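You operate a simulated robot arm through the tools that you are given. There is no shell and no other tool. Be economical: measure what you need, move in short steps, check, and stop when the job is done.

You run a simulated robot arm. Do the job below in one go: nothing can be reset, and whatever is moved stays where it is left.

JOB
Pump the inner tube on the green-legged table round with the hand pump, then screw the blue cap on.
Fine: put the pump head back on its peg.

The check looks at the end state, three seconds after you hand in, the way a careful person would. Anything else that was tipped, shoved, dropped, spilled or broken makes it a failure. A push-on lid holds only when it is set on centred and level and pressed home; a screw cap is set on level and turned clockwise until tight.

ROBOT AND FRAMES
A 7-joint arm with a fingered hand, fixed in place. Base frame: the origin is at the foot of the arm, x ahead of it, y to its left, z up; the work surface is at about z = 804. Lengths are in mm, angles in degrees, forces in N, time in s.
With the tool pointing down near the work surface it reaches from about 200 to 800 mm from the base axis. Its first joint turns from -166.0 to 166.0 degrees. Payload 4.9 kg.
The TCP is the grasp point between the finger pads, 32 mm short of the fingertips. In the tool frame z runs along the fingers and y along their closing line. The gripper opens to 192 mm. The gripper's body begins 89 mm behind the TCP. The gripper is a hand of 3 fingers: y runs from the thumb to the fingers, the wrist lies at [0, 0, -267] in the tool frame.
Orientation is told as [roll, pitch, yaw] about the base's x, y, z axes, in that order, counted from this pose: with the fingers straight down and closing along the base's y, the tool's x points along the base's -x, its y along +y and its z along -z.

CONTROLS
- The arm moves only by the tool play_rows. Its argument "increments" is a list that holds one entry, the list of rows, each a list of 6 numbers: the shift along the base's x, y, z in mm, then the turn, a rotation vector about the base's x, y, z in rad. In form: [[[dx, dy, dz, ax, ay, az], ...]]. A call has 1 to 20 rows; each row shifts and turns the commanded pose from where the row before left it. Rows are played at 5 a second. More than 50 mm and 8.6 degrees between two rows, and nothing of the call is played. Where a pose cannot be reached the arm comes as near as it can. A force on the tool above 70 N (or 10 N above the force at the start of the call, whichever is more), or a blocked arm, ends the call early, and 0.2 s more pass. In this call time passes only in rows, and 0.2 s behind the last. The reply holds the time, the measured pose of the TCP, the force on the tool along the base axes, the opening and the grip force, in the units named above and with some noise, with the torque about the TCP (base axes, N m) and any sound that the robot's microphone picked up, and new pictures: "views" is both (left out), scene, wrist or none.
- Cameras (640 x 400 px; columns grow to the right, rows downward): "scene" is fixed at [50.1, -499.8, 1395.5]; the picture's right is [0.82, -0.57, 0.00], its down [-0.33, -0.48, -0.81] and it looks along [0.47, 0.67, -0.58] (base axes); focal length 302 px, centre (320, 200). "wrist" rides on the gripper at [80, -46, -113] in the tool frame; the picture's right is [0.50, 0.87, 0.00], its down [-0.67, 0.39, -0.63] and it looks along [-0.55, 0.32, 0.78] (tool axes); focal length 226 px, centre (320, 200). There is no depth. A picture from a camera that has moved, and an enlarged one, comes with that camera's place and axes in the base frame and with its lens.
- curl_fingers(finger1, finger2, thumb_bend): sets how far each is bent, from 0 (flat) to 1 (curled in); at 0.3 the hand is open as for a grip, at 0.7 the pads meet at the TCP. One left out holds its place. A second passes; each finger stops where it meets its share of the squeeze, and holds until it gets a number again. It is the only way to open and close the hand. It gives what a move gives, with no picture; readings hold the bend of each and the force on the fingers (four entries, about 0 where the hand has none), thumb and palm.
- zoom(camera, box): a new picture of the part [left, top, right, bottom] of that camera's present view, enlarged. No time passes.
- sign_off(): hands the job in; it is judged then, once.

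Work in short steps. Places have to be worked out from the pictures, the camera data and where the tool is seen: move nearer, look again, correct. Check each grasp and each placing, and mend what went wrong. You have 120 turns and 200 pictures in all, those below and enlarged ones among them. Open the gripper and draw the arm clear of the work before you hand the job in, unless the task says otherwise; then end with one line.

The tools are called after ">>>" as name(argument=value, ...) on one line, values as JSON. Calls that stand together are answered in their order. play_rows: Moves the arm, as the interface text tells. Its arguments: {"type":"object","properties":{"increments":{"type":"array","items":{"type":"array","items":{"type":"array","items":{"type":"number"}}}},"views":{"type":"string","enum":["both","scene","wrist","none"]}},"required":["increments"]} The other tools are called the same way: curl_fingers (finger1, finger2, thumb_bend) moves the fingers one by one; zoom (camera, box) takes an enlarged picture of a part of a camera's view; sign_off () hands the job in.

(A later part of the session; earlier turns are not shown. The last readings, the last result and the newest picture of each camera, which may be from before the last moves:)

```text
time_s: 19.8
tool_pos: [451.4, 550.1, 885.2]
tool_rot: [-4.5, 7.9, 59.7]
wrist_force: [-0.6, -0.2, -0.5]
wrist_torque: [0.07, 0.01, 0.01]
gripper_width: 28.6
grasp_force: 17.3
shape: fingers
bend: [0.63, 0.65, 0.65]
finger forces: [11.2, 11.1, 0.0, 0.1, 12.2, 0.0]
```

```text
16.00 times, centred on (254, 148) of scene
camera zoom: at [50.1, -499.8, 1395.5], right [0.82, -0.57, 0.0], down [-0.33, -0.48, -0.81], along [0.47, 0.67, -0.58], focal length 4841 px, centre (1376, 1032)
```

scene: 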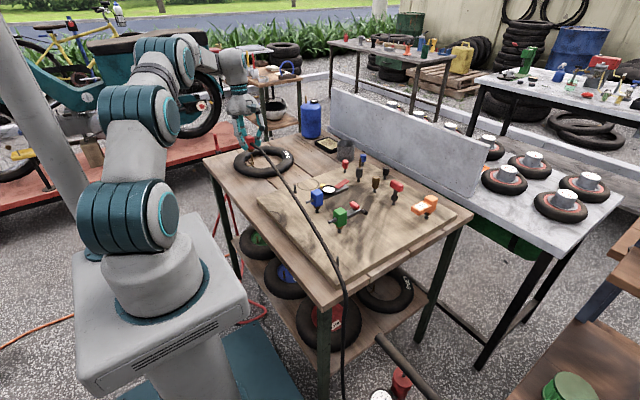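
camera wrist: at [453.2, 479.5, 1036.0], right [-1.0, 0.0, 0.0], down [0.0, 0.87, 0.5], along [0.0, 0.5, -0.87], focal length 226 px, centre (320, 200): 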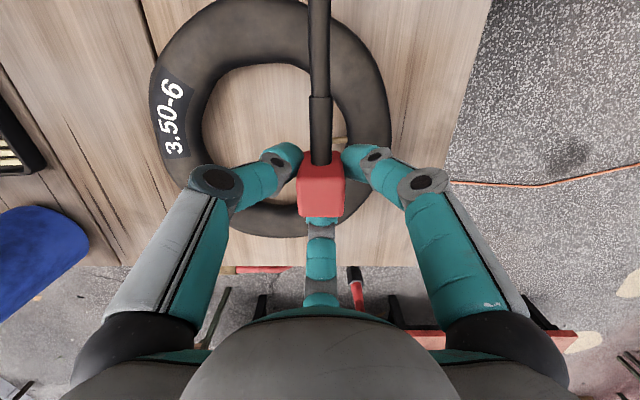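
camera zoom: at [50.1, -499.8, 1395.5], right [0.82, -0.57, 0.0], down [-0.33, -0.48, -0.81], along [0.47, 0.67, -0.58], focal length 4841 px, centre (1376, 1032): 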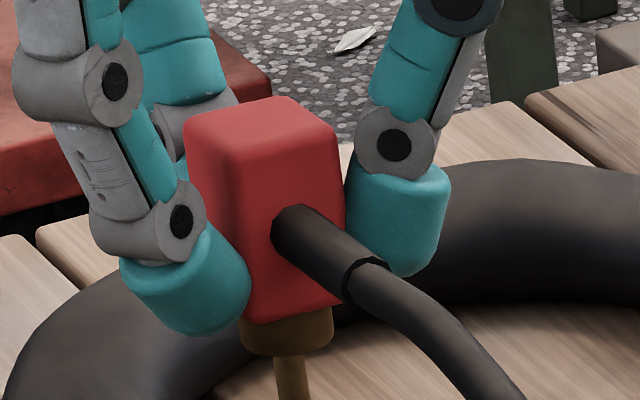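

Still no resistance; on the peg it overlapped about 12 mm, so seat should be a few mm lower.

>>> play_rows(increments=[[[0, 0, -1.5, 0, 0, 0], [0, 0, -1.5, 0, 0, 0], [0, 0, -1.5, 0, 0, 0]]])

>>> zoom(camera="scene", box=[238, 138, 270, 158])

```text
time_s: 20.6
tool_pos: [450.6, 552.0, 883.3]
tool_rot: [-4.6, 7.6, 59.7]
wrist_force: [-2.0, -1.4, 14.9]
wrist_torque: [-0.14, 0.1, 0.01]
gripper_width: 28.2
grasp_force: 19.0
shape: fingers
bend: [0.63, 0.65, 0.65]
finger forces: [13.1, 11.8, 0.0, 0.0, 12.4, 0.0]
camera wrist: at [452.9, 478.0, 1008.3], right [-1.0, 0.0, 0.0], down [0.0, 0.86, 0.5], along [0.0, 0.5, -0.86], focal length 226 px, centre (320, 200)
```

scene: 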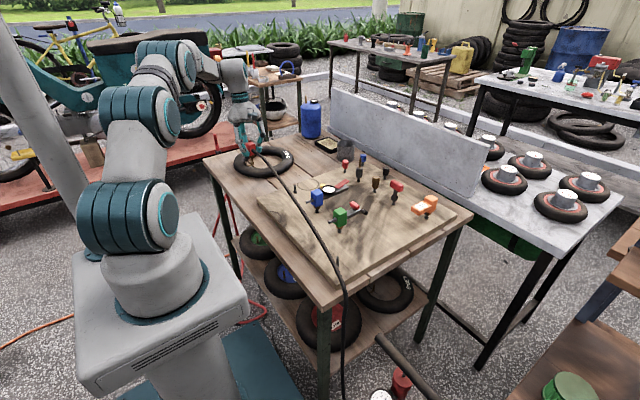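
wrist: 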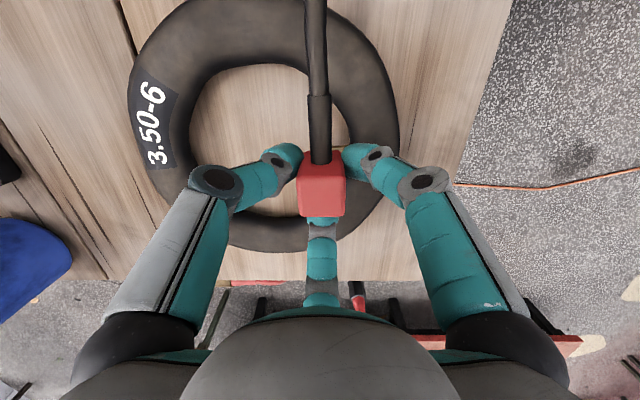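

```text
16.00 times, centred on (254, 148) of scene
camera zoom: at [50.1, -499.8, 1395.5], right [0.82, -0.57, 0.0], down [-0.33, -0.48, -0.81], along [0.47, 0.67, -0.58], focal length 4841 px, centre (1376, 1032)
```

zoom: 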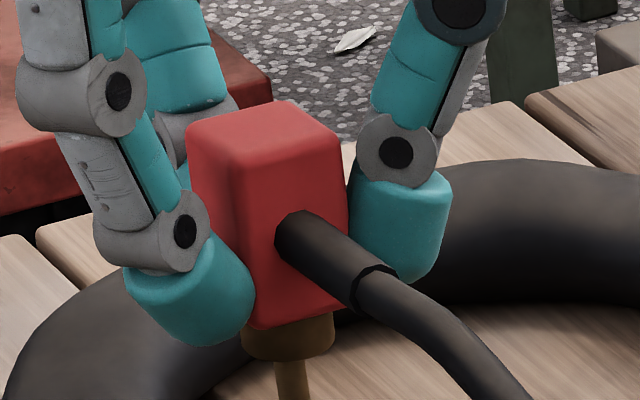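

Contact at 15 N, about the expected depth. Press it home with a little more force.

>>> play_rows(increments=[[[0, 0, -1.5, 0, 0, 0], [0, 0, -1.5, 0, 0, 0], [0, 0, -1.5, 0, 0, 0]]], views="none")

>>> zoom(camera="scene", box=[238, 138, 270, 158])

```text
time_s: 21.4
tool_pos: [451.5, 552.9, 880.4]
tool_rot: [-4.5, 7.4, 59.7]
wrist_force: [-2.4, -0.1, 36.0]
wrist_torque: [-0.23, 0.19, -0.08]
gripper_width: 28.2
grasp_force: 23.3
shape: fingers
bend: [0.63, 0.65, 0.65]
finger forces: [16.0, 16.5, 0.1, 0.0, 13.7, 0.0]
```

```text
16.00 times, centred on (254, 148) of scene
camera zoom: at [50.1, -499.8, 1395.5], right [0.82, -0.57, 0.0], down [-0.33, -0.48, -0.81], along [0.47, 0.67, -0.58], focal length 4841 px, centre (1376, 1032)
```

zoom: 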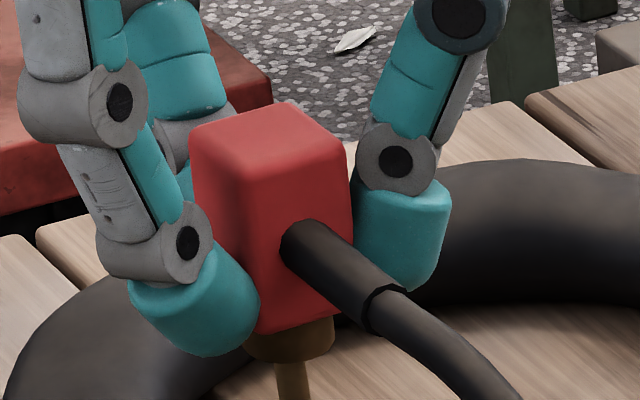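

The head has stopped moving while the fingers slide: a hard seat. Relieve the load and then release gently, checking it stays.

>>> play_rows(increments=[[[0, 0, 1.5, 0, 0, 0], [0, 0, 1.5, 0, 0, 0], [0, 0, 1.5, 0, 0, 0], [0, 0, 1, 0, 0, 0]]], views="none")

>>> zoom(camera="scene", box=[238, 138, 270, 158])

```text
time_s: 22.4
tool_pos: [450.7, 550.5, 880.6]
tool_rot: [-4.6, 7.9, 59.6]
wrist_force: [2.8, 7.7, 17.0]
wrist_torque: [0.23, -0.06, 0.03]
gripper_width: 28.6
grasp_force: 21.9
shape: fingers
bend: [0.63, 0.65, 0.65]
finger forces: [11.1, 17.5, 0.1, 0.0, 14.9, 0.0]
```

```text
16.00 times, centred on (254, 148) of scene
camera zoom: at [50.1, -499.8, 1395.5], right [0.82, -0.57, 0.0], down [-0.33, -0.48, -0.81], along [0.47, 0.67, -0.58], focal length 4841 px, centre (1376, 1032)
```

zoom: 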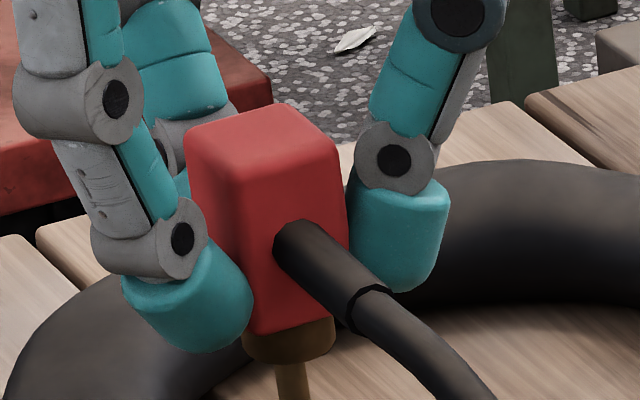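

The head actually settled a little deeper. Look at the whole stem and press again to see whether it moves more.

>>> play_rows(increments=[[[0, -0.5, -1.5, 0, 0, 0], [0, 0, -1.5, 0, 0, 0], [0, 0, -1.5, 0, 0, 0], [0, 0, 0, 0, 0, 0], [0, 0, 0, 0, 0, 0], [0, 0, 0, 0, 0, 0]]], views="none")

>>> zoom(camera="scene", box=[238, 142, 270, 162])

```text
time_s: 23.8
tool_pos: [451.8, 552.1, 878.7]
tool_rot: [-4.5, 7.7, 59.7]
wrist_force: [-3.1, 5.5, 33.0]
wrist_torque: [0.02, 0.2, -0.03]
gripper_width: 28.4
grasp_force: 24.3
shape: fingers
bend: [0.63, 0.65, 0.66]
finger forces: [15.1, 19.7, 0.1, 0.0, 13.5, 0.0]
```

```text
16.00 times, centred on (254, 152) of scene
camera zoom: at [50.1, -499.8, 1395.5], right [0.82, -0.57, 0.0], down [-0.33, -0.48, -0.81], along [0.47, 0.67, -0.58], focal length 4841 px, centre (1376, 968)
```

zoom: 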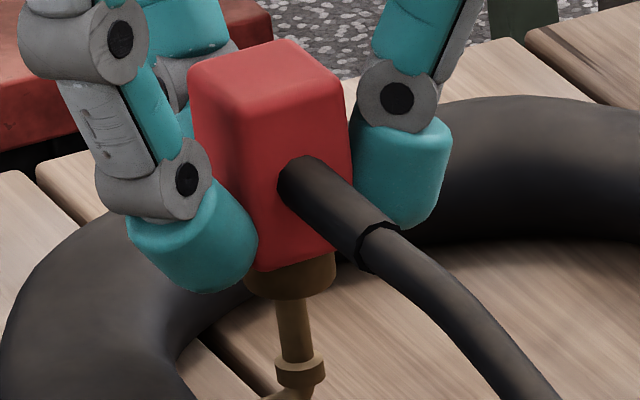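

Overlap now ~16 mm, matching how it sat on the peg; it's seated. Relieve and open the fingers.

>>> play_rows(increments=[[[0, 0, 1.5, 0, 0, 0], [0, 0, 1.5, 0, 0, 0], [0, 0, 1, 0, 0, 0]]], views="none")

>>> curl_fingers(finger1=0.45, finger2=0.45, thumb_bend=0.45)

>>> zoom(camera="scene", box=[222, 125, 302, 175])

>>> zoom(camera="wrist", box=[200, 100, 440, 250])

```text
time_s: 24.6
tool_pos: [451.4, 551.2, 882.0]
tool_rot: [-4.6, 8.0, 59.7]
wrist_force: [2.3, 10.1, 15.8]
wrist_torque: [0.21, 0.0, 0.01]
gripper_width: 28.3
grasp_force: 21.3
shape: fingers
bend: [0.63, 0.65, 0.66]
finger forces: [11.4, 18.1, 0.1, 0.0, 14.1, 0.0]
```

```text
time_s: 25.6
tool_pos: [450.8, 550.1, 881.9]
tool_rot: [-4.7, 7.9, 59.7]
wrist_force: [-0.7, 0.6, 0.3]
wrist_torque: [-0.01, 0.01, -0.01]
gripper_width: 105.3
grasp_force: 0.3
shape: fingers
bend: [0.45, 0.45, 0.45]
finger forces: [0.1, 0.0, 0.0, 0.0, 0.0, 0.0]
```

```text
8.00 times, centred on (262, 150) of scene
camera zoom: at [50.1, -499.8, 1395.5], right [0.82, -0.57, 0.0], down [-0.33, -0.48, -0.81], along [0.47, 0.67, -0.58], focal length 2420 px, centre (784, 600)
```

zoom: 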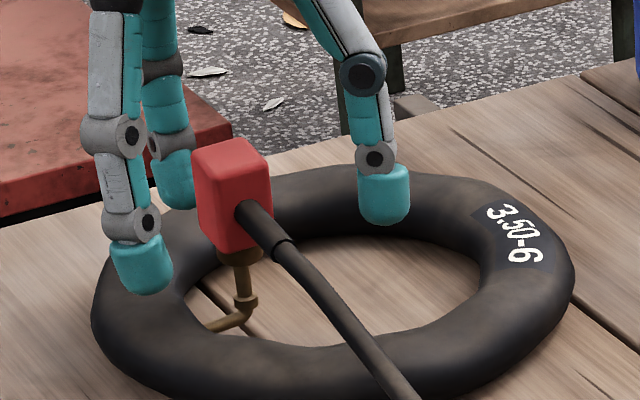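

```text
2.67 times, centred on (320, 175) of wrist
camera zoom: at [453.1, 477.8, 1007.2], right [-1.0, 0.0, 0.0], down [0.0, 0.87, 0.5], along [0.0, 0.5, -0.87], focal length 603 px, centre (320, 267)
```

zoom: 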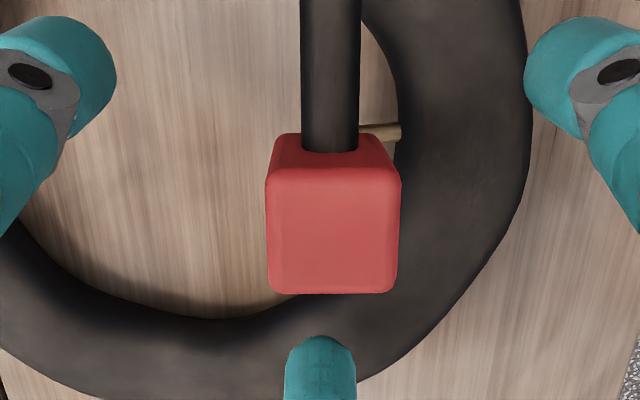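

Head stands upright on the valve on its own. Rise clear, undo the tilt, then fly toward the pump handle.

>>> play_rows(increments=[[[0, 0, 30, 0, 0, 0], [0, 0, 40, 0.04, 0, 0], [0, 0, 45, 0.04, 0, 0.0], [0, 0, 45, 0.04, 0, 0.05], [0, -30, 20, 0.04, 0, 0.05], [0, -46, 0, 0, 0, 0.05], [0, -46, 0, 0, 0, 0.05], [0, -46, 0, 0, 0, 0.05], [0, -46, 0, 0, 0, 0.05], [0, -46, 0, 0, 0, 0.05], [0, -46, 0, 0, 0, 0.05], [0, -46, 0, 0, 0, 0.05], [0, -46, 0, 0, 0, 0.025], [0, -46, 0, 0, 0, 0], [0, -46, 0, 0, 0, 0], [0, -46, 0, 0, 0, 0], [0, -46, 0, 0, 0, 0], [0, -46, 0, 0, 0, 0], [-10, -46, 0, 0, 0, 0], [-8, -46, 0, 0, 0, 0]]])

```text
time_s: 29.8
tool_pos: [431.5, -55.9, 1058.0]
tool_rot: [-0.4, 1.4, 85.9]
wrist_force: [0.3, 0.0, -0.3]
wrist_torque: [-0.01, -0.04, -0.01]
gripper_width: 105.6
grasp_force: 0.0
shape: fingers
bend: [0.45, 0.45, 0.45]
finger forces: [0.1, 0.0, 0.1, 0.0, 0.0, 0.0]
out of reach, approached as far as the arm can: row 18, 19, 20
camera wrist: at [472.3, -135.0, 1172.3], right [-0.9, -0.44, 0.01], down [-0.34, 0.71, 0.61], along [-0.27, 0.55, -0.79], focal length 226 px, centre (320, 200)
```

scene: 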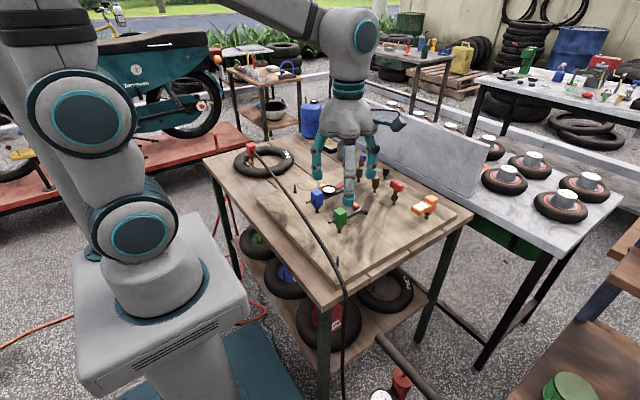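
wrist: 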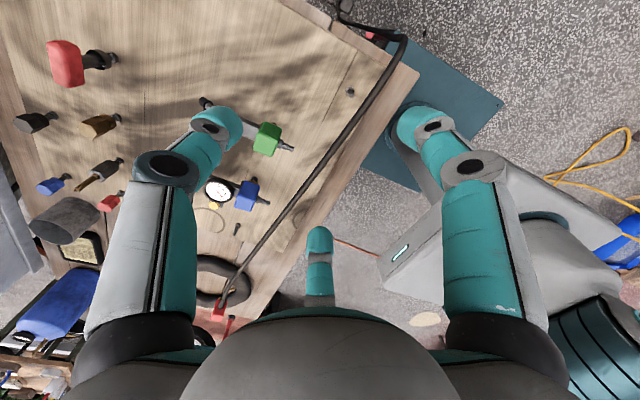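

The wrist turn limit stopped it; I'll turn the other way, to yaw −90° (thumb toward −x), while moving to the handle.

>>> play_rows(increments=[[[0, 0, 0, 0, 0, -0.145], [0, -14, 0, 0, 0, -0.145], [0, -14, 0, 0, 0, -0.145], [0, -14, 0, 0, 0, -0.145], [0, -14, 0, 0, 0, -0.145], [0, -14, 0, 0, 0, -0.145], [0, -14, 0, 0, 0, -0.145], [0, -14, 0, 0, 0, -0.145], [0, -14, 0, 0, 0, -0.145], [0, -14, 0, 0, 0, -0.145], [0, -14, 0, 0, 0, -0.145], [0, -14, 0, 0, 0, -0.145], [0, -14, 0, 0, 0, -0.145], [0, -14, 0, 0, 0, -0.145], [0, -14, 0, 0, 0, -0.145], [0, -14, 0, 0, 0, -0.145], [0, -14, 0, 0, 0, -0.145], [0, -14, 0, 0, 0, -0.145], [0, -14, 0, 0, 0, -0.145], [0, -14, 0, 0, 0, -0.145]]])

```text
time_s: 34.0
tool_pos: [430.8, -324.1, 1056.2]
tool_rot: [-0.2, -0.1, -79.2]
wrist_force: [0.4, 0.8, 0.2]
wrist_torque: [0.02, 0.0, 0.01]
gripper_width: 105.8
grasp_force: 0.1
shape: fingers
bend: [0.45, 0.45, 0.45]
finger forces: [0.0, 0.1, 0.0, 0.0, 0.0, 0.1]
camera wrist: at [371.5, -253.2, 1168.0], right [0.76, 0.65, 0.0], down [0.51, -0.59, 0.63], along [0.41, -0.48, -0.78], focal length 226 px, centre (320, 200)
```

scene: 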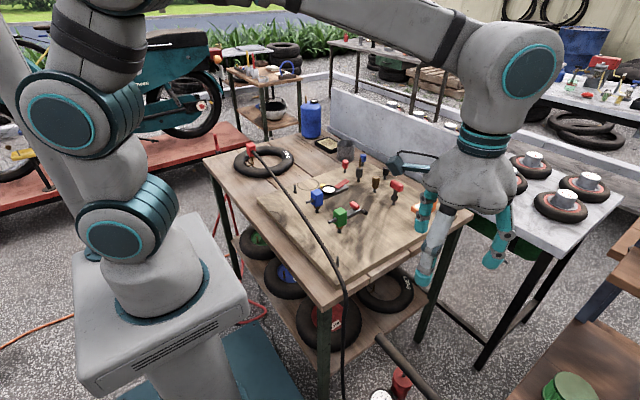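
wrist: 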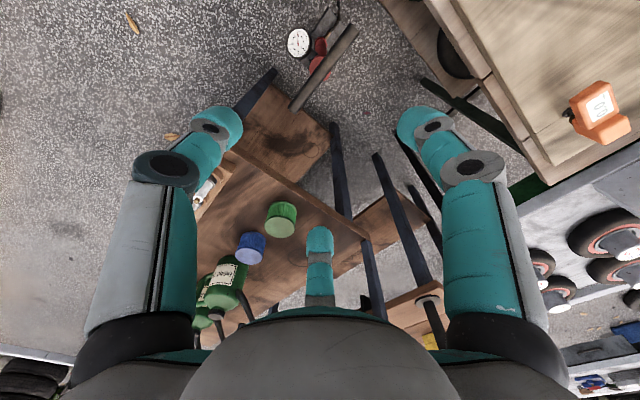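

Before descending I check the shelf standing beside the pump for clearance.

>>> zoom(camera="wrist", box=[200, 0, 400, 160])

>>> zoom(camera="scene", box=[360, 220, 640, 400])

```text
2.50 times, centred on (300, 80) of wrist
camera zoom: at [371.5, -253.2, 1168.0], right [0.76, 0.65, 0.0], down [0.51, -0.59, 0.63], along [0.41, -0.48, -0.78], focal length 565 px, centre (370, 500)
```

zoom: 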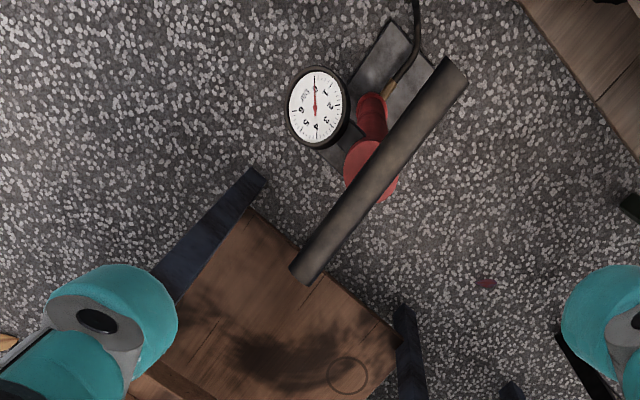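

```text
2.22 times, centred on (500, 310) of scene
camera zoom: at [50.1, -499.8, 1395.5], right [0.82, -0.57, 0.0], down [-0.33, -0.48, -0.81], along [0.47, 0.67, -0.58], focal length 672 px, centre (-80, -44)
```

zoom: 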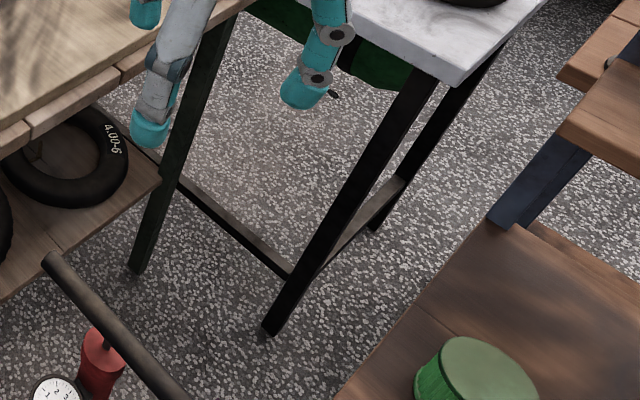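

The shelf edge is at y≈−498 and the table edge at y≈−157, so the hand fits between. Turn to −90° and descend to just above the handle (centre ≈(432, −322, 633)).

>>> play_rows(increments=[[[1, 2, -42, 0, 0, -0.094], [0, 0, -42, 0, 0, -0.094], [0, 0, -42, 0, 0, 0], [0, 0, -42, 0, 0, 0], [0, 0, -42, 0, 0, 0], [0, 0, -42, 0, 0, 0], [0, 0, -42, 0, 0, 0], [0, 0, -42, 0, 0, 0]]])

```text
time_s: 35.8
tool_pos: [429.7, -323.0, 719.6]
tool_rot: [0.0, -0.2, -89.8]
wrist_force: [0.9, -0.3, 0.4]
wrist_torque: [0.02, 0.04, -0.04]
gripper_width: 105.4
grasp_force: 0.1
shape: fingers
bend: [0.45, 0.45, 0.45]
finger forces: [0.0, 0.1, 0.0, 0.1, 0.0, 0.0]
camera wrist: at [386.0, -243.2, 832.4], right [0.86, 0.5, 0.0], down [0.39, -0.67, 0.63], along [0.32, -0.55, -0.77], focal length 226 px, centre (320, 200)
```

scene: 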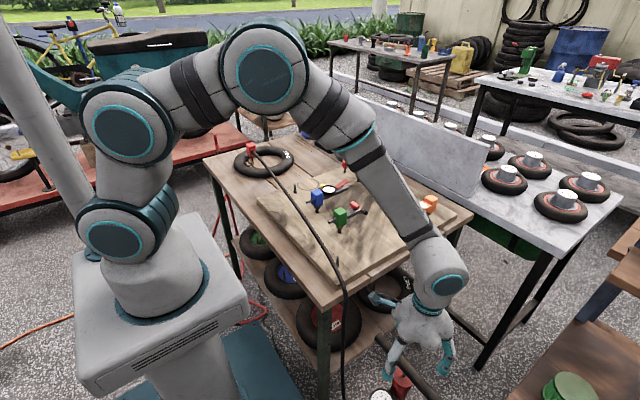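
wrist: 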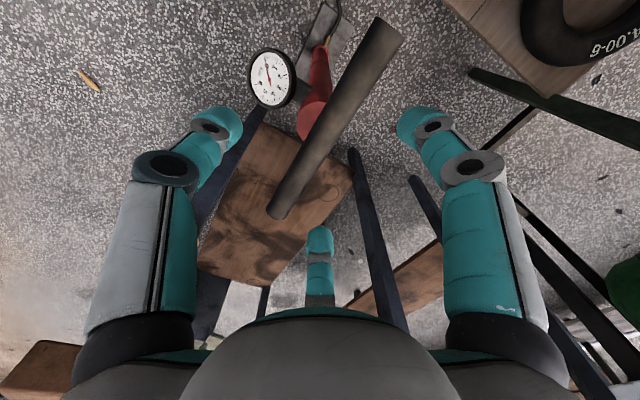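

Handle is straight below. Open the hand wider, then lower around the bar.

>>> curl_fingers(finger1=0.3, finger2=0.3, thumb_bend=0.3)

>>> play_rows(increments=[[[0.5, 0, -30, 0, 0, 0], [0, 0, -30, 0, 0, 0], [0, 0, -30, 0, 0, 0]]])

```text
time_s: 36.8
tool_pos: [430.2, -322.7, 720.7]
tool_rot: [-0.2, -0.1, -89.8]
wrist_force: [-1.9, 0.4, 1.2]
wrist_torque: [0.03, 0.03, 0.0]
gripper_width: 167.5
grasp_force: 0.1
shape: fingers
bend: [0.3, 0.3, 0.3]
finger forces: [0.0, 0.1, 0.1, 0.0, 0.0, 0.0]
```

```text
time_s: 37.6
tool_pos: [430.6, -322.0, 630.8]
tool_rot: [-0.2, -0.2, -89.8]
wrist_force: [0.5, 0.9, -0.2]
wrist_torque: [0.03, 0.02, 0.0]
gripper_width: 167.9
grasp_force: 0.0
shape: fingers
bend: [0.3, 0.3, 0.3]
finger forces: [0.1, 0.0, 0.1, 0.0, 0.0, 0.0]
camera wrist: at [386.6, -241.7, 742.4], right [0.86, 0.5, 0.0], down [0.39, -0.67, 0.63], along [0.32, -0.55, -0.77], focal length 226 px, centre (320, 200)
```

scene: 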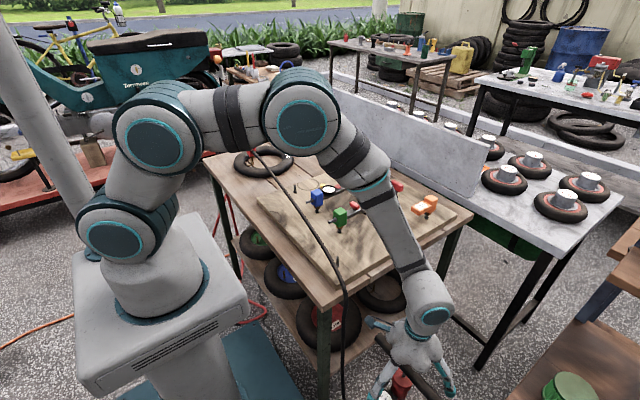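
wrist: 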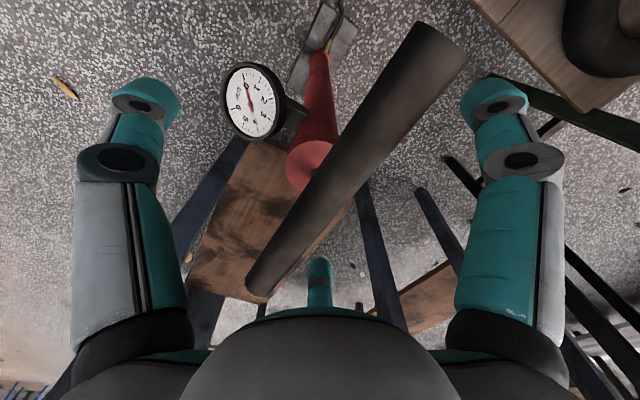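

Bar lies right at the grasp point. Close on it firmly.

>>> curl_fingers(finger1=1.0, finger2=1.0, thumb_bend=0.9)

>>> zoom(camera="wrist", box=[160, 0, 480, 300])

```text
time_s: 38.6
tool_pos: [428.7, -320.6, 628.7]
tool_rot: [-0.4, 0.0, -89.8]
wrist_force: [-5.9, -4.5, -7.3]
wrist_torque: [0.02, -0.04, 0.02]
gripper_width: 0.0
grasp_force: 0.1
shape: fingers
bend: [0.81, 0.81, 0.78]
finger forces: [0.0, 0.1, 0.0, 0.0, 0.1, 0.0]
```

```text
1.33 times, centred on (320, 150) of wrist
camera zoom: at [384.9, -241.1, 741.9], right [0.86, 0.5, -0.01], down [0.39, -0.67, 0.63], along [0.31, -0.55, -0.78], focal length 301 px, centre (320, 267)
```

zoom: 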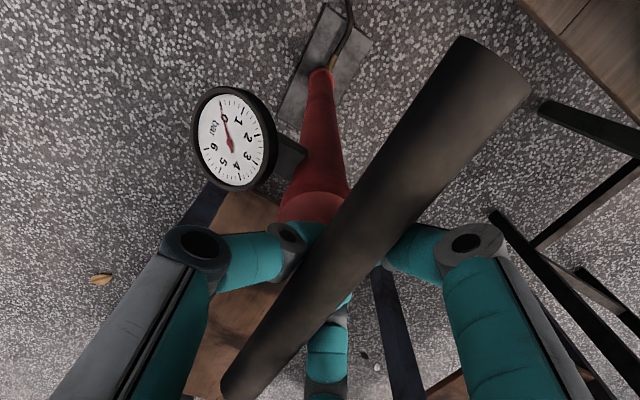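

The fingers closed beneath the bar like a hook, which works for pulling. Raise gradually and watch whether the handle comes up.

>>> play_rows(increments=[[[0, 0, 15, 0, 0, 0], [0, 0, 15, 0, 0, 0], [0, 0, 15, 0, 0, 0], [0, 0, 15, 0, 0, 0]]])

```text
time_s: 39.6
tool_pos: [431.2, -321.5, 689.2]
tool_rot: [-0.1, -0.1, -89.9]
wrist_force: [-11.6, -4.0, -5.9]
wrist_torque: [0.02, -0.05, 0.05]
gripper_width: 0.0
grasp_force: 17.1
shape: fingers
bend: [0.81, 0.81, 0.79]
finger forces: [0.0, 0.1, 0.0, 0.1, 34.6, 0.0]
camera wrist: at [386.6, -241.0, 802.4], right [0.86, 0.5, 0.0], down [0.39, -0.67, 0.63], along [0.31, -0.55, -0.78], focal length 226 px, centre (320, 200)
```

scene: 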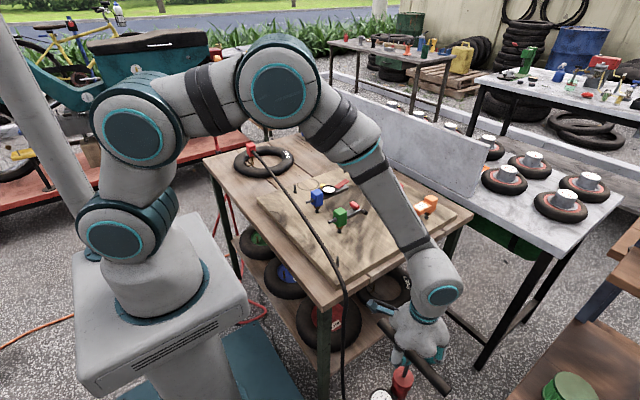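
wrist: 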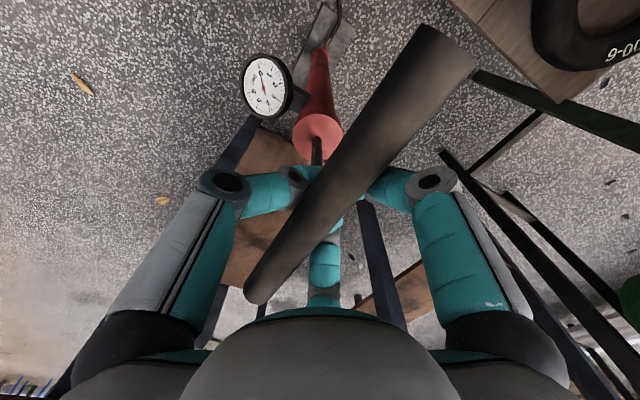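

The handle rises with the hand (pull ≈6 N). Ease the thumb off the rod and keep lifting in steps to find the top of the stroke.

>>> curl_fingers(thumb_bend=0.77)

>>> play_rows(increments=[[[0, 0, 20, 0, 0, 0], [0, 0, 20, 0, 0, 0], [0, 0, 20, 0, 0, 0], [0, 0, 20, 0, 0, 0]]], views="wrist")

```text
time_s: 40.6
tool_pos: [431.0, -321.1, 690.0]
tool_rot: [-0.2, -0.2, -89.8]
wrist_force: [-0.9, -0.7, 1.1]
wrist_torque: [0.01, 0.02, 0.01]
gripper_width: 0.1
grasp_force: 1.1
shape: fingers
bend: [0.81, 0.82, 0.75]
finger forces: [0.6, 0.6, 0.1, 0.0, 0.7, 0.0]
```

```text
time_s: 41.6
tool_pos: [430.3, -322.5, 768.5]
tool_rot: [-0.2, -0.1, -89.8]
wrist_force: [3.7, 1.6, -6.5]
wrist_torque: [0.02, 0.05, 0.02]
gripper_width: 0.0
grasp_force: 1.9
shape: fingers
bend: [0.81, 0.82, 0.75]
finger forces: [2.0, 1.8, 0.1, 0.0, 0.4, 0.1]
camera wrist: at [386.8, -241.3, 882.1], right [0.86, 0.5, 0.0], down [0.39, -0.67, 0.63], along [0.31, -0.55, -0.78], focal length 226 px, centre (320, 200)
```

wrist: 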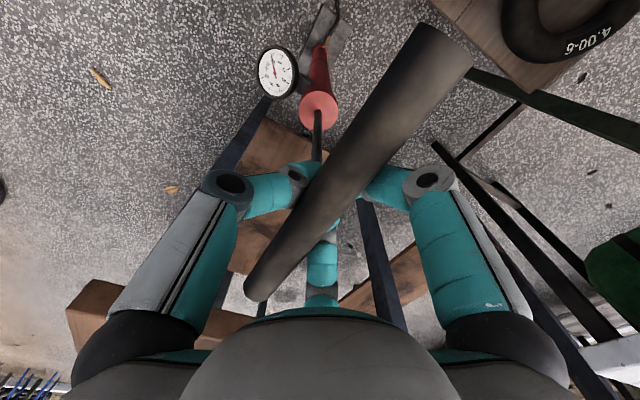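

Rising smoothly (handle ~140 mm up). Continue to look for the top stop.

>>> play_rows(increments=[[[0, 0, 15, 0, 0, 0], [0, 0, 15, 0, 0, 0], [0, 0, 15, 0, 0, 0], [0, 0, 15, 0, 0, 0]]], views="wrist")

```text
time_s: 42.6
tool_pos: [431.2, -320.8, 831.6]
tool_rot: [-0.1, 0.0, -89.8]
wrist_force: [3.1, -0.1, -4.4]
wrist_torque: [0.0, 0.01, -0.04]
gripper_width: 0.1
grasp_force: 2.1
shape: fingers
bend: [0.81, 0.82, 0.74]
finger forces: [1.8, 1.7, 0.1, 0.0, 0.4, 0.0]
camera wrist: at [386.7, -241.1, 942.9], right [0.86, 0.5, 0.0], down [0.39, -0.67, 0.63], along [0.31, -0.55, -0.78], focal length 226 px, centre (320, 200)
```

wrist: 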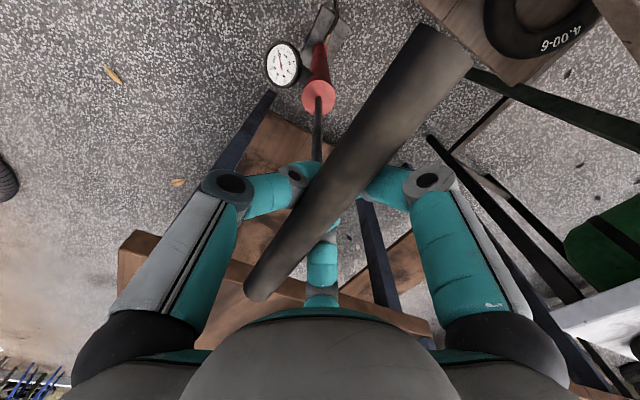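

200 mm raised; try a further 45 mm in small steps.

>>> play_rows(increments=[[[0, 0, 10, 0, 0, 0], [0, 0, 10, 0, 0, 0], [0, 0, 10, 0, 0, 0]]], views="none")

>>> play_rows(increments=[[[0, 0, 8, 0, 0, 0], [0, 0, 8, 0, 0, 0]]], views="none")

```text
time_s: 43.4
tool_pos: [432.5, -321.4, 859.6]
tool_rot: [-0.2, -0.1, -89.8]
wrist_force: [-1.7, -3.4, -6.3]
wrist_torque: [0.03, 0.02, -0.01]
gripper_width: 0.1
grasp_force: 1.5
shape: fingers
bend: [0.81, 0.82, 0.74]
finger forces: [1.1, 1.1, 0.0, 0.0, 1.0, 0.0]
```

```text
time_s: 44.0
tool_pos: [431.7, -321.9, 876.2]
tool_rot: [-0.2, -0.2, -89.9]
wrist_force: [-2.1, 2.1, -7.1]
wrist_torque: [-0.02, 0.0, 0.01]
gripper_width: 0.2
grasp_force: 1.9
shape: fingers
bend: [0.81, 0.82, 0.74]
finger forces: [1.1, 1.1, 0.0, 0.1, 1.1, 0.0]
```

Lifted ~245 mm without hitting a stop. Now push down and watch how the bar behaves in the hand.

>>> play_rows(increments=[[[0, 0, -15, 0, 0, 0], [0, 0, -15, 0, 0, 0], [0, 0, -15, 0, 0, 0], [0, 0, -15, 0, 0, 0]]])

```text
time_s: 45.0
tool_pos: [431.5, -320.4, 815.3]
tool_rot: [-0.2, -0.1, -89.8]
wrist_force: [0.6, -0.4, 0.6]
wrist_torque: [0.01, 0.01, -0.01]
gripper_width: 0.0
grasp_force: 0.0
shape: fingers
bend: [0.81, 0.82, 0.74]
finger forces: [0.0, 0.1, 0.1, 0.0, 0.1, 0.0]
camera wrist: at [387.1, -240.9, 927.4], right [0.86, 0.5, 0.0], down [0.39, -0.67, 0.63], along [0.32, -0.55, -0.78], focal length 226 px, centre (320, 200)
```

scene: 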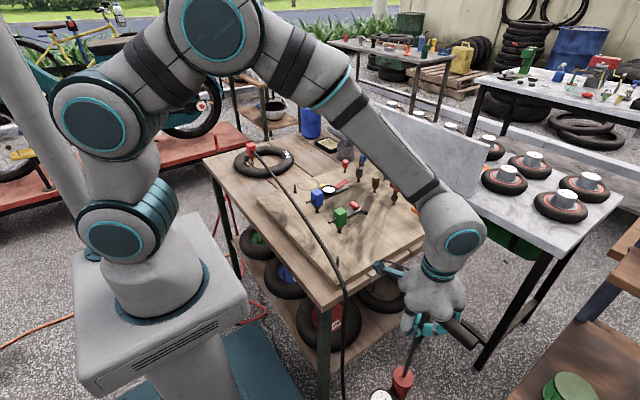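
wrist: 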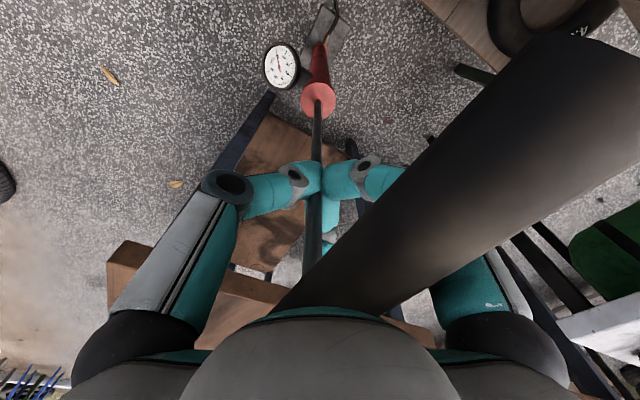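

The bar slid up to the palm, so the palm pushes on the down-stroke while the fingers pull on the up-stroke. Push down.

>>> play_rows(increments=[[[0, 0, -12, 0, 0, 0], [0, 0, -12, 0, 0, 0], [0, 0, -12, 0, 0, 0], [0, 0, -12, 0, 0, 0], [0, 0, -12, 0, 0, 0], [0, 0, -12, 0, 0, 0]]])

>>> zoom(camera="wrist", box=[220, 0, 380, 120])

```text
time_s: 46.4
tool_pos: [430.9, -321.9, 742.7]
tool_rot: [-0.3, 0.0, -89.8]
wrist_force: [0.6, 0.1, -0.3]
wrist_torque: [0.02, -0.01, -0.01]
gripper_width: 0.2
grasp_force: 0.0
shape: fingers
bend: [0.81, 0.82, 0.74]
finger forces: [0.0, 0.1, 0.0, 0.0, 0.0, 0.2]
camera wrist: at [387.2, -241.6, 855.8], right [0.86, 0.5, 0.0], down [0.39, -0.67, 0.63], along [0.31, -0.55, -0.78], focal length 226 px, centre (320, 200)
```

scene: 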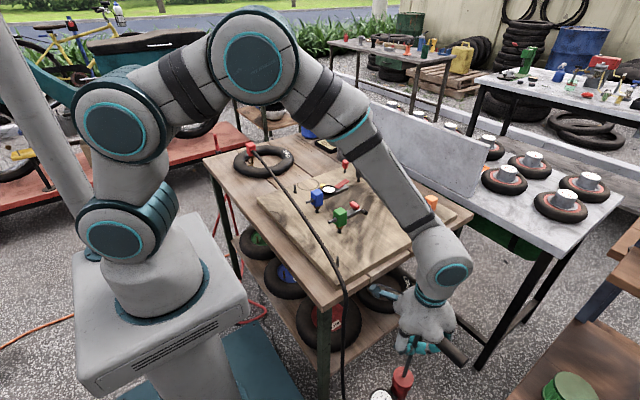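
wrist: 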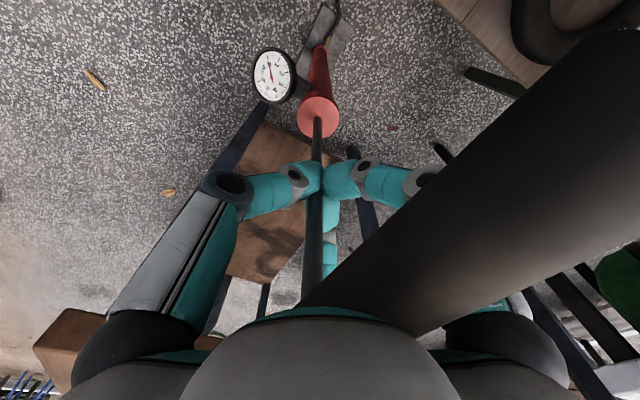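

```text
3.33 times, centred on (300, 60) of wrist
camera zoom: at [387.2, -241.6, 855.8], right [0.86, 0.5, 0.0], down [0.39, -0.67, 0.63], along [0.31, -0.55, -0.78], focal length 754 px, centre (387, 667)
```

zoom: 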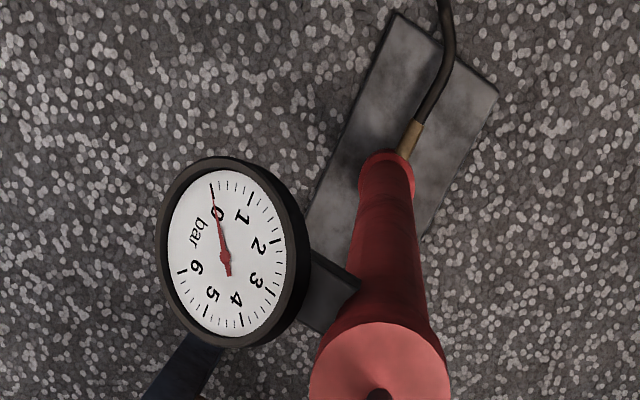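

The handle goes down with the palm. Continue toward the bottom.

>>> play_rows(increments=[[[0, 0, -12, 0, 0, 0], [0, 0, -12, 0, 0, 0], [0, 0, -12, 0, 0, 0], [0, 0, -12, 0, 0, 0], [0, 0, -12, 0, 0, 0], [0, 0, -12, 0, 0, 0], [0, 0, -12, 0, 0, 0], [0, 0, -12, 0, 0, 0], [0, 0, -8, 0, 0, 0]]])

>>> zoom(camera="wrist", box=[200, 0, 360, 120])

>>> zoom(camera="scene", box=[222, 125, 302, 185])

```text
time_s: 48.4
tool_pos: [431.0, -321.9, 640.3]
tool_rot: [-0.1, -0.1, -89.8]
wrist_force: [0.8, -0.4, 1.8]
wrist_torque: [0.07, 0.03, 0.02]
gripper_width: 0.0
grasp_force: 0.4
shape: fingers
bend: [0.81, 0.82, 0.74]
finger forces: [0.0, 0.1, 0.0, 0.0, 0.0, 1.0]
camera wrist: at [386.1, -241.7, 752.9], right [0.86, 0.5, 0.0], down [0.39, -0.67, 0.63], along [0.31, -0.55, -0.78], focal length 226 px, centre (320, 200)
```

scene: 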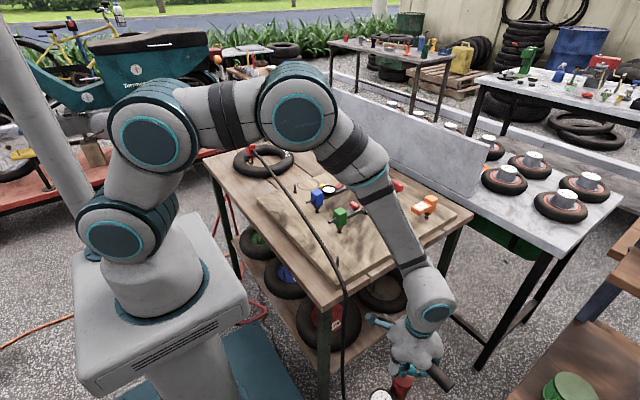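
wrist: 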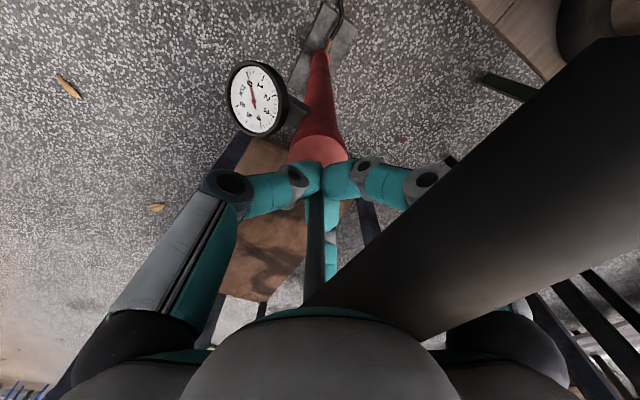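

```text
3.33 times, centred on (280, 60) of wrist
camera zoom: at [386.1, -241.7, 752.9], right [0.86, 0.5, 0.0], down [0.39, -0.67, 0.63], along [0.31, -0.55, -0.78], focal length 754 px, centre (453, 667)
```

zoom: 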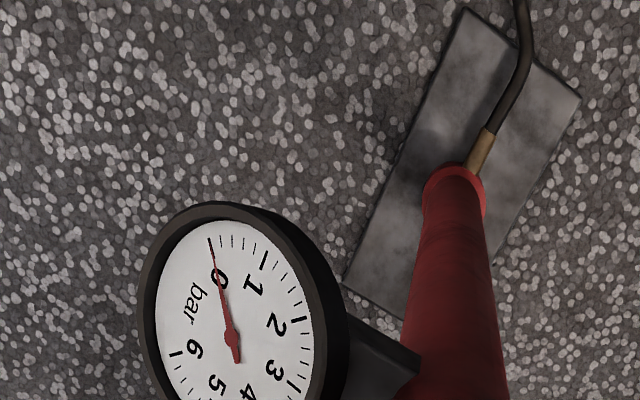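

```text
6.67 times, centred on (262, 155) of scene
camera zoom: at [50.1, -499.8, 1395.5], right [0.82, -0.57, 0.0], down [-0.33, -0.48, -0.81], along [0.47, 0.67, -0.58], focal length 2017 px, centre (707, 500)
```

zoom: 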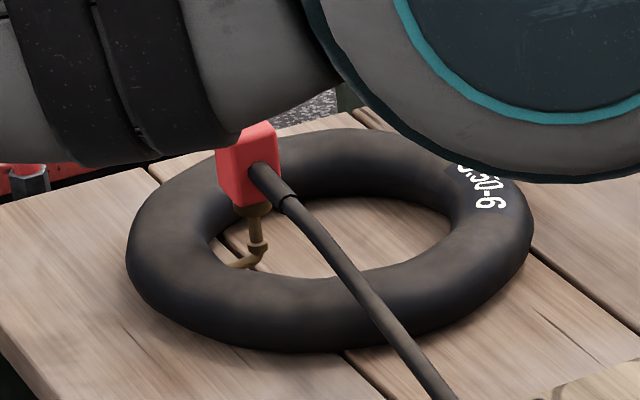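

The head stays put on the valve, and the tube already looks smoother; gauge ≈0. Do one full stroke (up 236, down 236) and compare the tube.

>>> play_rows(increments=[[[0, 0, 26, 0, 0, 0], [0, 0, 26, 0, 0, 0], [0, 0, 26, 0, 0, 0], [0, 0, 26, 0, 0, 0], [0, 0, 26, 0, 0, 0], [0, 0, 26, 0, 0, 0], [0, 0, 26, 0, 0, 0], [0, 0, 26, 0, 0, 0], [0, 0, 26, 0, 0, 0], [0, 0, -24, 0, 0, 0], [0, 0, -24, 0, 0, 0], [0, 0, -24, 0, 0, 0], [0, 0, -24, 0, 0, 0], [0, 0, -24, 0, 0, 0], [0, 0, -24, 0, 0, 0], [0, 0, -24, 0, 0, 0], [0, 0, -24, 0, 0, 0], [0, 0, -24, 0, 0, 0], [0, 0, -24, 0, 0, 0]]], views="wrist")

>>> zoom(camera="scene", box=[222, 125, 302, 185])

```text
time_s: 52.4
tool_pos: [432.8, -320.0, 632.3]
tool_rot: [-0.2, -0.1, -89.9]
wrist_force: [-0.2, 0.6, 0.4]
wrist_torque: [0.0, 0.02, 0.03]
gripper_width: 0.0
grasp_force: 0.0
shape: fingers
bend: [0.82, 0.82, 0.74]
finger forces: [0.0, 0.0, 0.0, 0.0, 0.1, 0.0]
camera wrist: at [387.7, -240.6, 744.8], right [0.86, 0.5, 0.0], down [0.39, -0.67, 0.63], along [0.31, -0.55, -0.78], focal length 226 px, centre (320, 200)
```

wrist: 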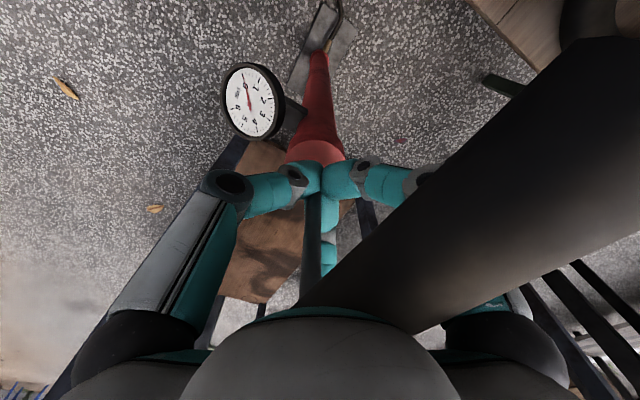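

```text
6.67 times, centred on (262, 155) of scene
camera zoom: at [50.1, -499.8, 1395.5], right [0.82, -0.57, 0.0], down [-0.33, -0.48, -0.81], along [0.47, 0.67, -0.58], focal length 2017 px, centre (707, 500)
```

zoom: 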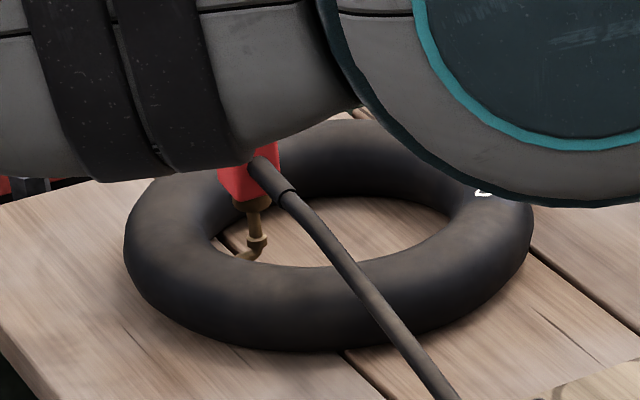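

The tube is visibly fuller. Check the gauge closely before the next stroke.

>>> zoom(camera="wrist", box=[200, 50, 310, 150])

>>> play_rows(increments=[[[0, 0, 26, 0, 0, 0], [0, 0, 26, 0, 0, 0], [0, 0, 26, 0, 0, 0], [0, 0, 26, 0, 0, 0], [0, 0, 26, 0, 0, 0], [0, 0, 26, 0, 0, 0], [0, 0, 26, 0, 0, 0], [0, 0, 26, 0, 0, 0], [0, 0, 32, 0, 0, 0], [0, 0, -24, 0, 0, 0], [0, 0, -24, 0, 0, 0], [0, 0, -24, 0, 0, 0], [0, 0, -24, 0, 0, 0], [0, 0, -24, 0, 0, 0], [0, 0, -24, 0, 0, 0], [0, 0, -24, 0, 0, 0], [0, 0, -24, 0, 0, 0], [0, 0, -24, 0, 0, 0], [0, 0, -24, 0, 0, 0]]], views="none")

>>> zoom(camera="scene", box=[222, 125, 302, 185])

>>> zoom(camera="wrist", box=[200, 50, 310, 150])

```text
4.00 times, centred on (255, 100) of wrist
camera zoom: at [387.7, -240.6, 744.8], right [0.86, 0.5, 0.0], down [0.39, -0.67, 0.63], along [0.31, -0.55, -0.78], focal length 904 px, centre (580, 600)
```

zoom: 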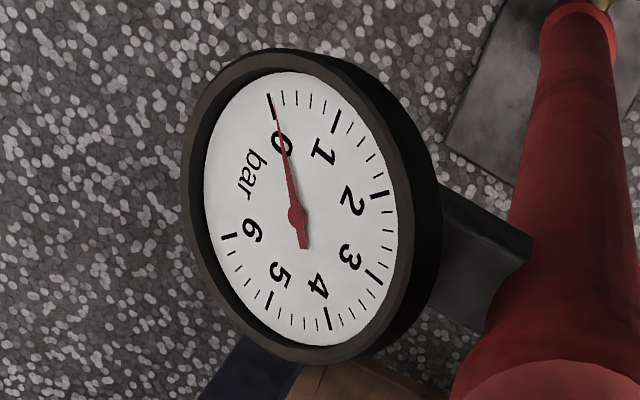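

```text
time_s: 56.4
tool_pos: [430.6, -321.5, 633.1]
tool_rot: [-0.2, -0.2, -89.8]
wrist_force: [0.9, -0.6, 0.4]
wrist_torque: [-0.01, 0.01, 0.0]
gripper_width: 0.1
grasp_force: 0.3
shape: fingers
bend: [0.82, 0.82, 0.74]
finger forces: [0.0, 0.0, 0.0, 0.0, 0.0, 0.2]
```

```text
6.67 times, centred on (262, 155) of scene
camera zoom: at [50.1, -499.8, 1395.5], right [0.82, -0.57, 0.0], down [-0.33, -0.48, -0.81], along [0.47, 0.67, -0.58], focal length 2017 px, centre (707, 500)
```

zoom: 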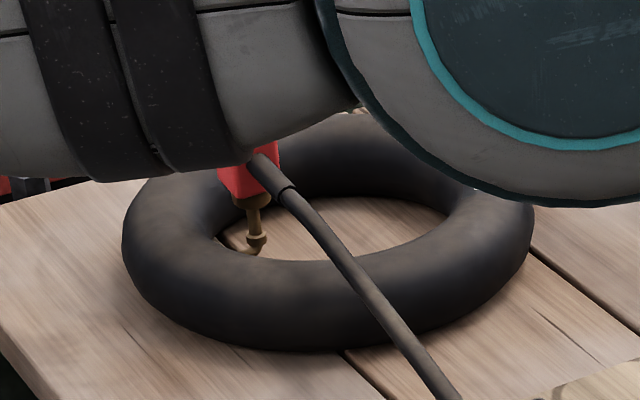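

```text
4.00 times, centred on (255, 100) of wrist
camera zoom: at [386.8, -241.5, 745.3], right [0.86, 0.5, 0.0], down [0.39, -0.67, 0.63], along [0.31, -0.55, -0.78], focal length 904 px, centre (580, 600)
```

zoom: 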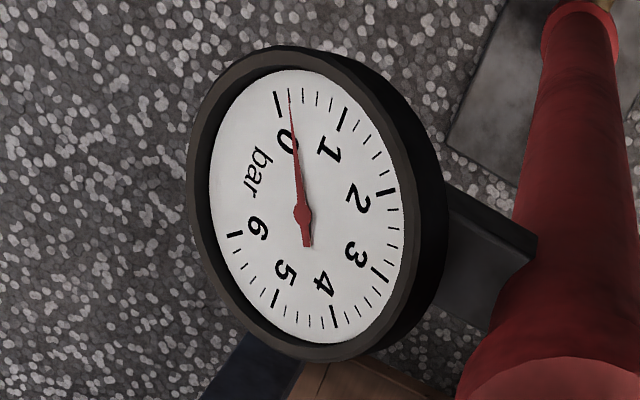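

Gauge now reads about 0.2 bar: the tube has filled and pressure just begins. Release the handle and go look at the tube closely before deciding on more.

>>> curl_fingers(finger1=0.3, finger2=0.3, thumb_bend=0.3)

>>> play_rows(increments=[[[0, 0, 20, 0, 0, 0], [0, 0, 30, 0, 0, 0], [0, 0, 40, 0, 0, 0], [0, 0, 40, 0, 0, 0], [0, 0, 45, 0, 0, 0], [0, 0, 45, 0, 0, 0], [0, 0, 45, 0, 0, 0], [0, 0, 45, 0, 0, 0], [0, 0, 45, 0, 0, 0], [0, 0, 45, 0, 0, 0]]])

```text
time_s: 57.4
tool_pos: [432.6, -321.7, 632.7]
tool_rot: [-0.2, -0.1, -89.8]
wrist_force: [0.3, 0.5, -0.1]
wrist_torque: [-0.02, 0.0, 0.04]
gripper_width: 167.4
grasp_force: 0.0
shape: fingers
bend: [0.3, 0.3, 0.3]
finger forces: [0.1, 0.1, 0.0, 0.0, 0.0, 0.1]
```

```text
time_s: 59.6
tool_pos: [432.2, -321.5, 1031.8]
tool_rot: [-0.3, 0.0, -89.8]
wrist_force: [0.5, 0.0, -0.3]
wrist_torque: [0.01, -0.02, 0.02]
gripper_width: 167.8
grasp_force: 0.1
shape: fingers
bend: [0.3, 0.3, 0.3]
finger forces: [0.0, 0.1, 0.1, 0.0, 0.0, 0.0]
camera wrist: at [387.7, -242.1, 1145.0], right [0.86, 0.5, -0.01], down [0.39, -0.67, 0.63], along [0.31, -0.55, -0.78], focal length 226 px, centre (320, 200)
```

scene: 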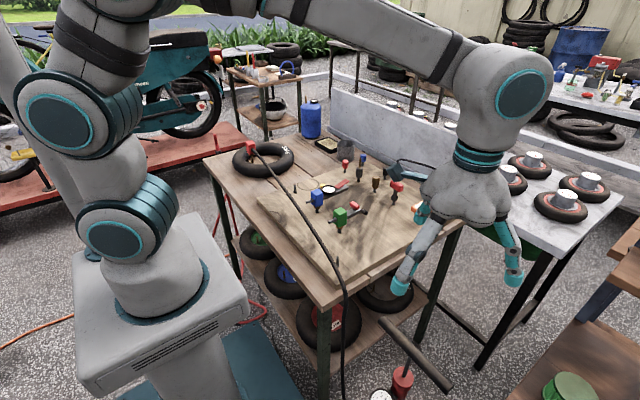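
wrist: 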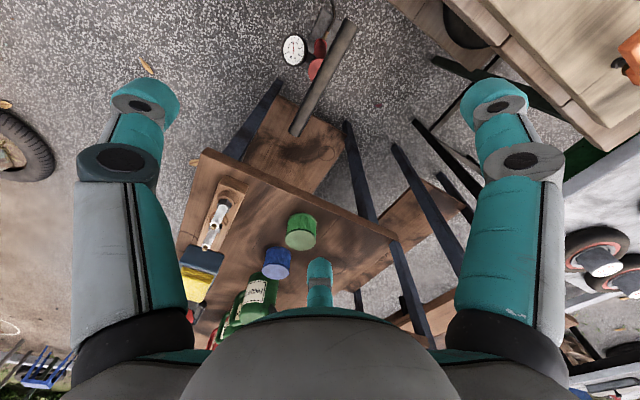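

Inspect the tube in the scene camera, and the gauge.

>>> zoom(camera="scene", box=[222, 130, 302, 185])

>>> zoom(camera="wrist", box=[270, 0, 370, 80])

```text
7.27 times, centred on (262, 158) of scene
camera zoom: at [50.1, -499.8, 1395.5], right [0.82, -0.57, 0.0], down [-0.33, -0.48, -0.81], along [0.47, 0.67, -0.58], focal length 2200 px, centre (742, 509)
```

zoom: 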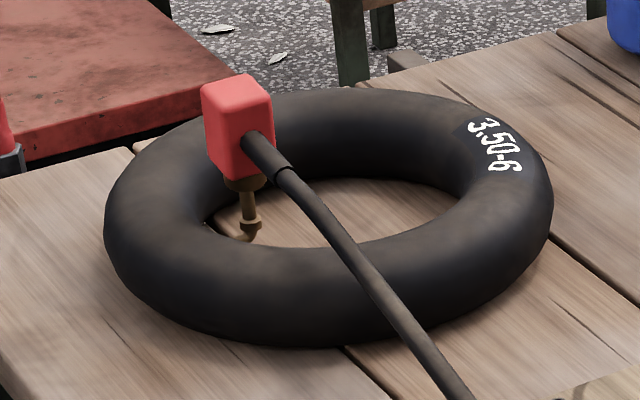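

```text
5.00 times, centred on (320, 40) of wrist
camera zoom: at [387.7, -242.1, 1145.0], right [0.86, 0.5, -0.01], down [0.39, -0.67, 0.63], along [0.31, -0.55, -0.78], focal length 1130 px, centre (320, 1000)
```

zoom: 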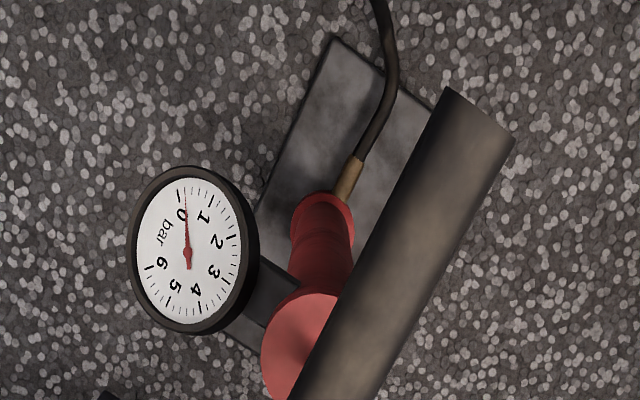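

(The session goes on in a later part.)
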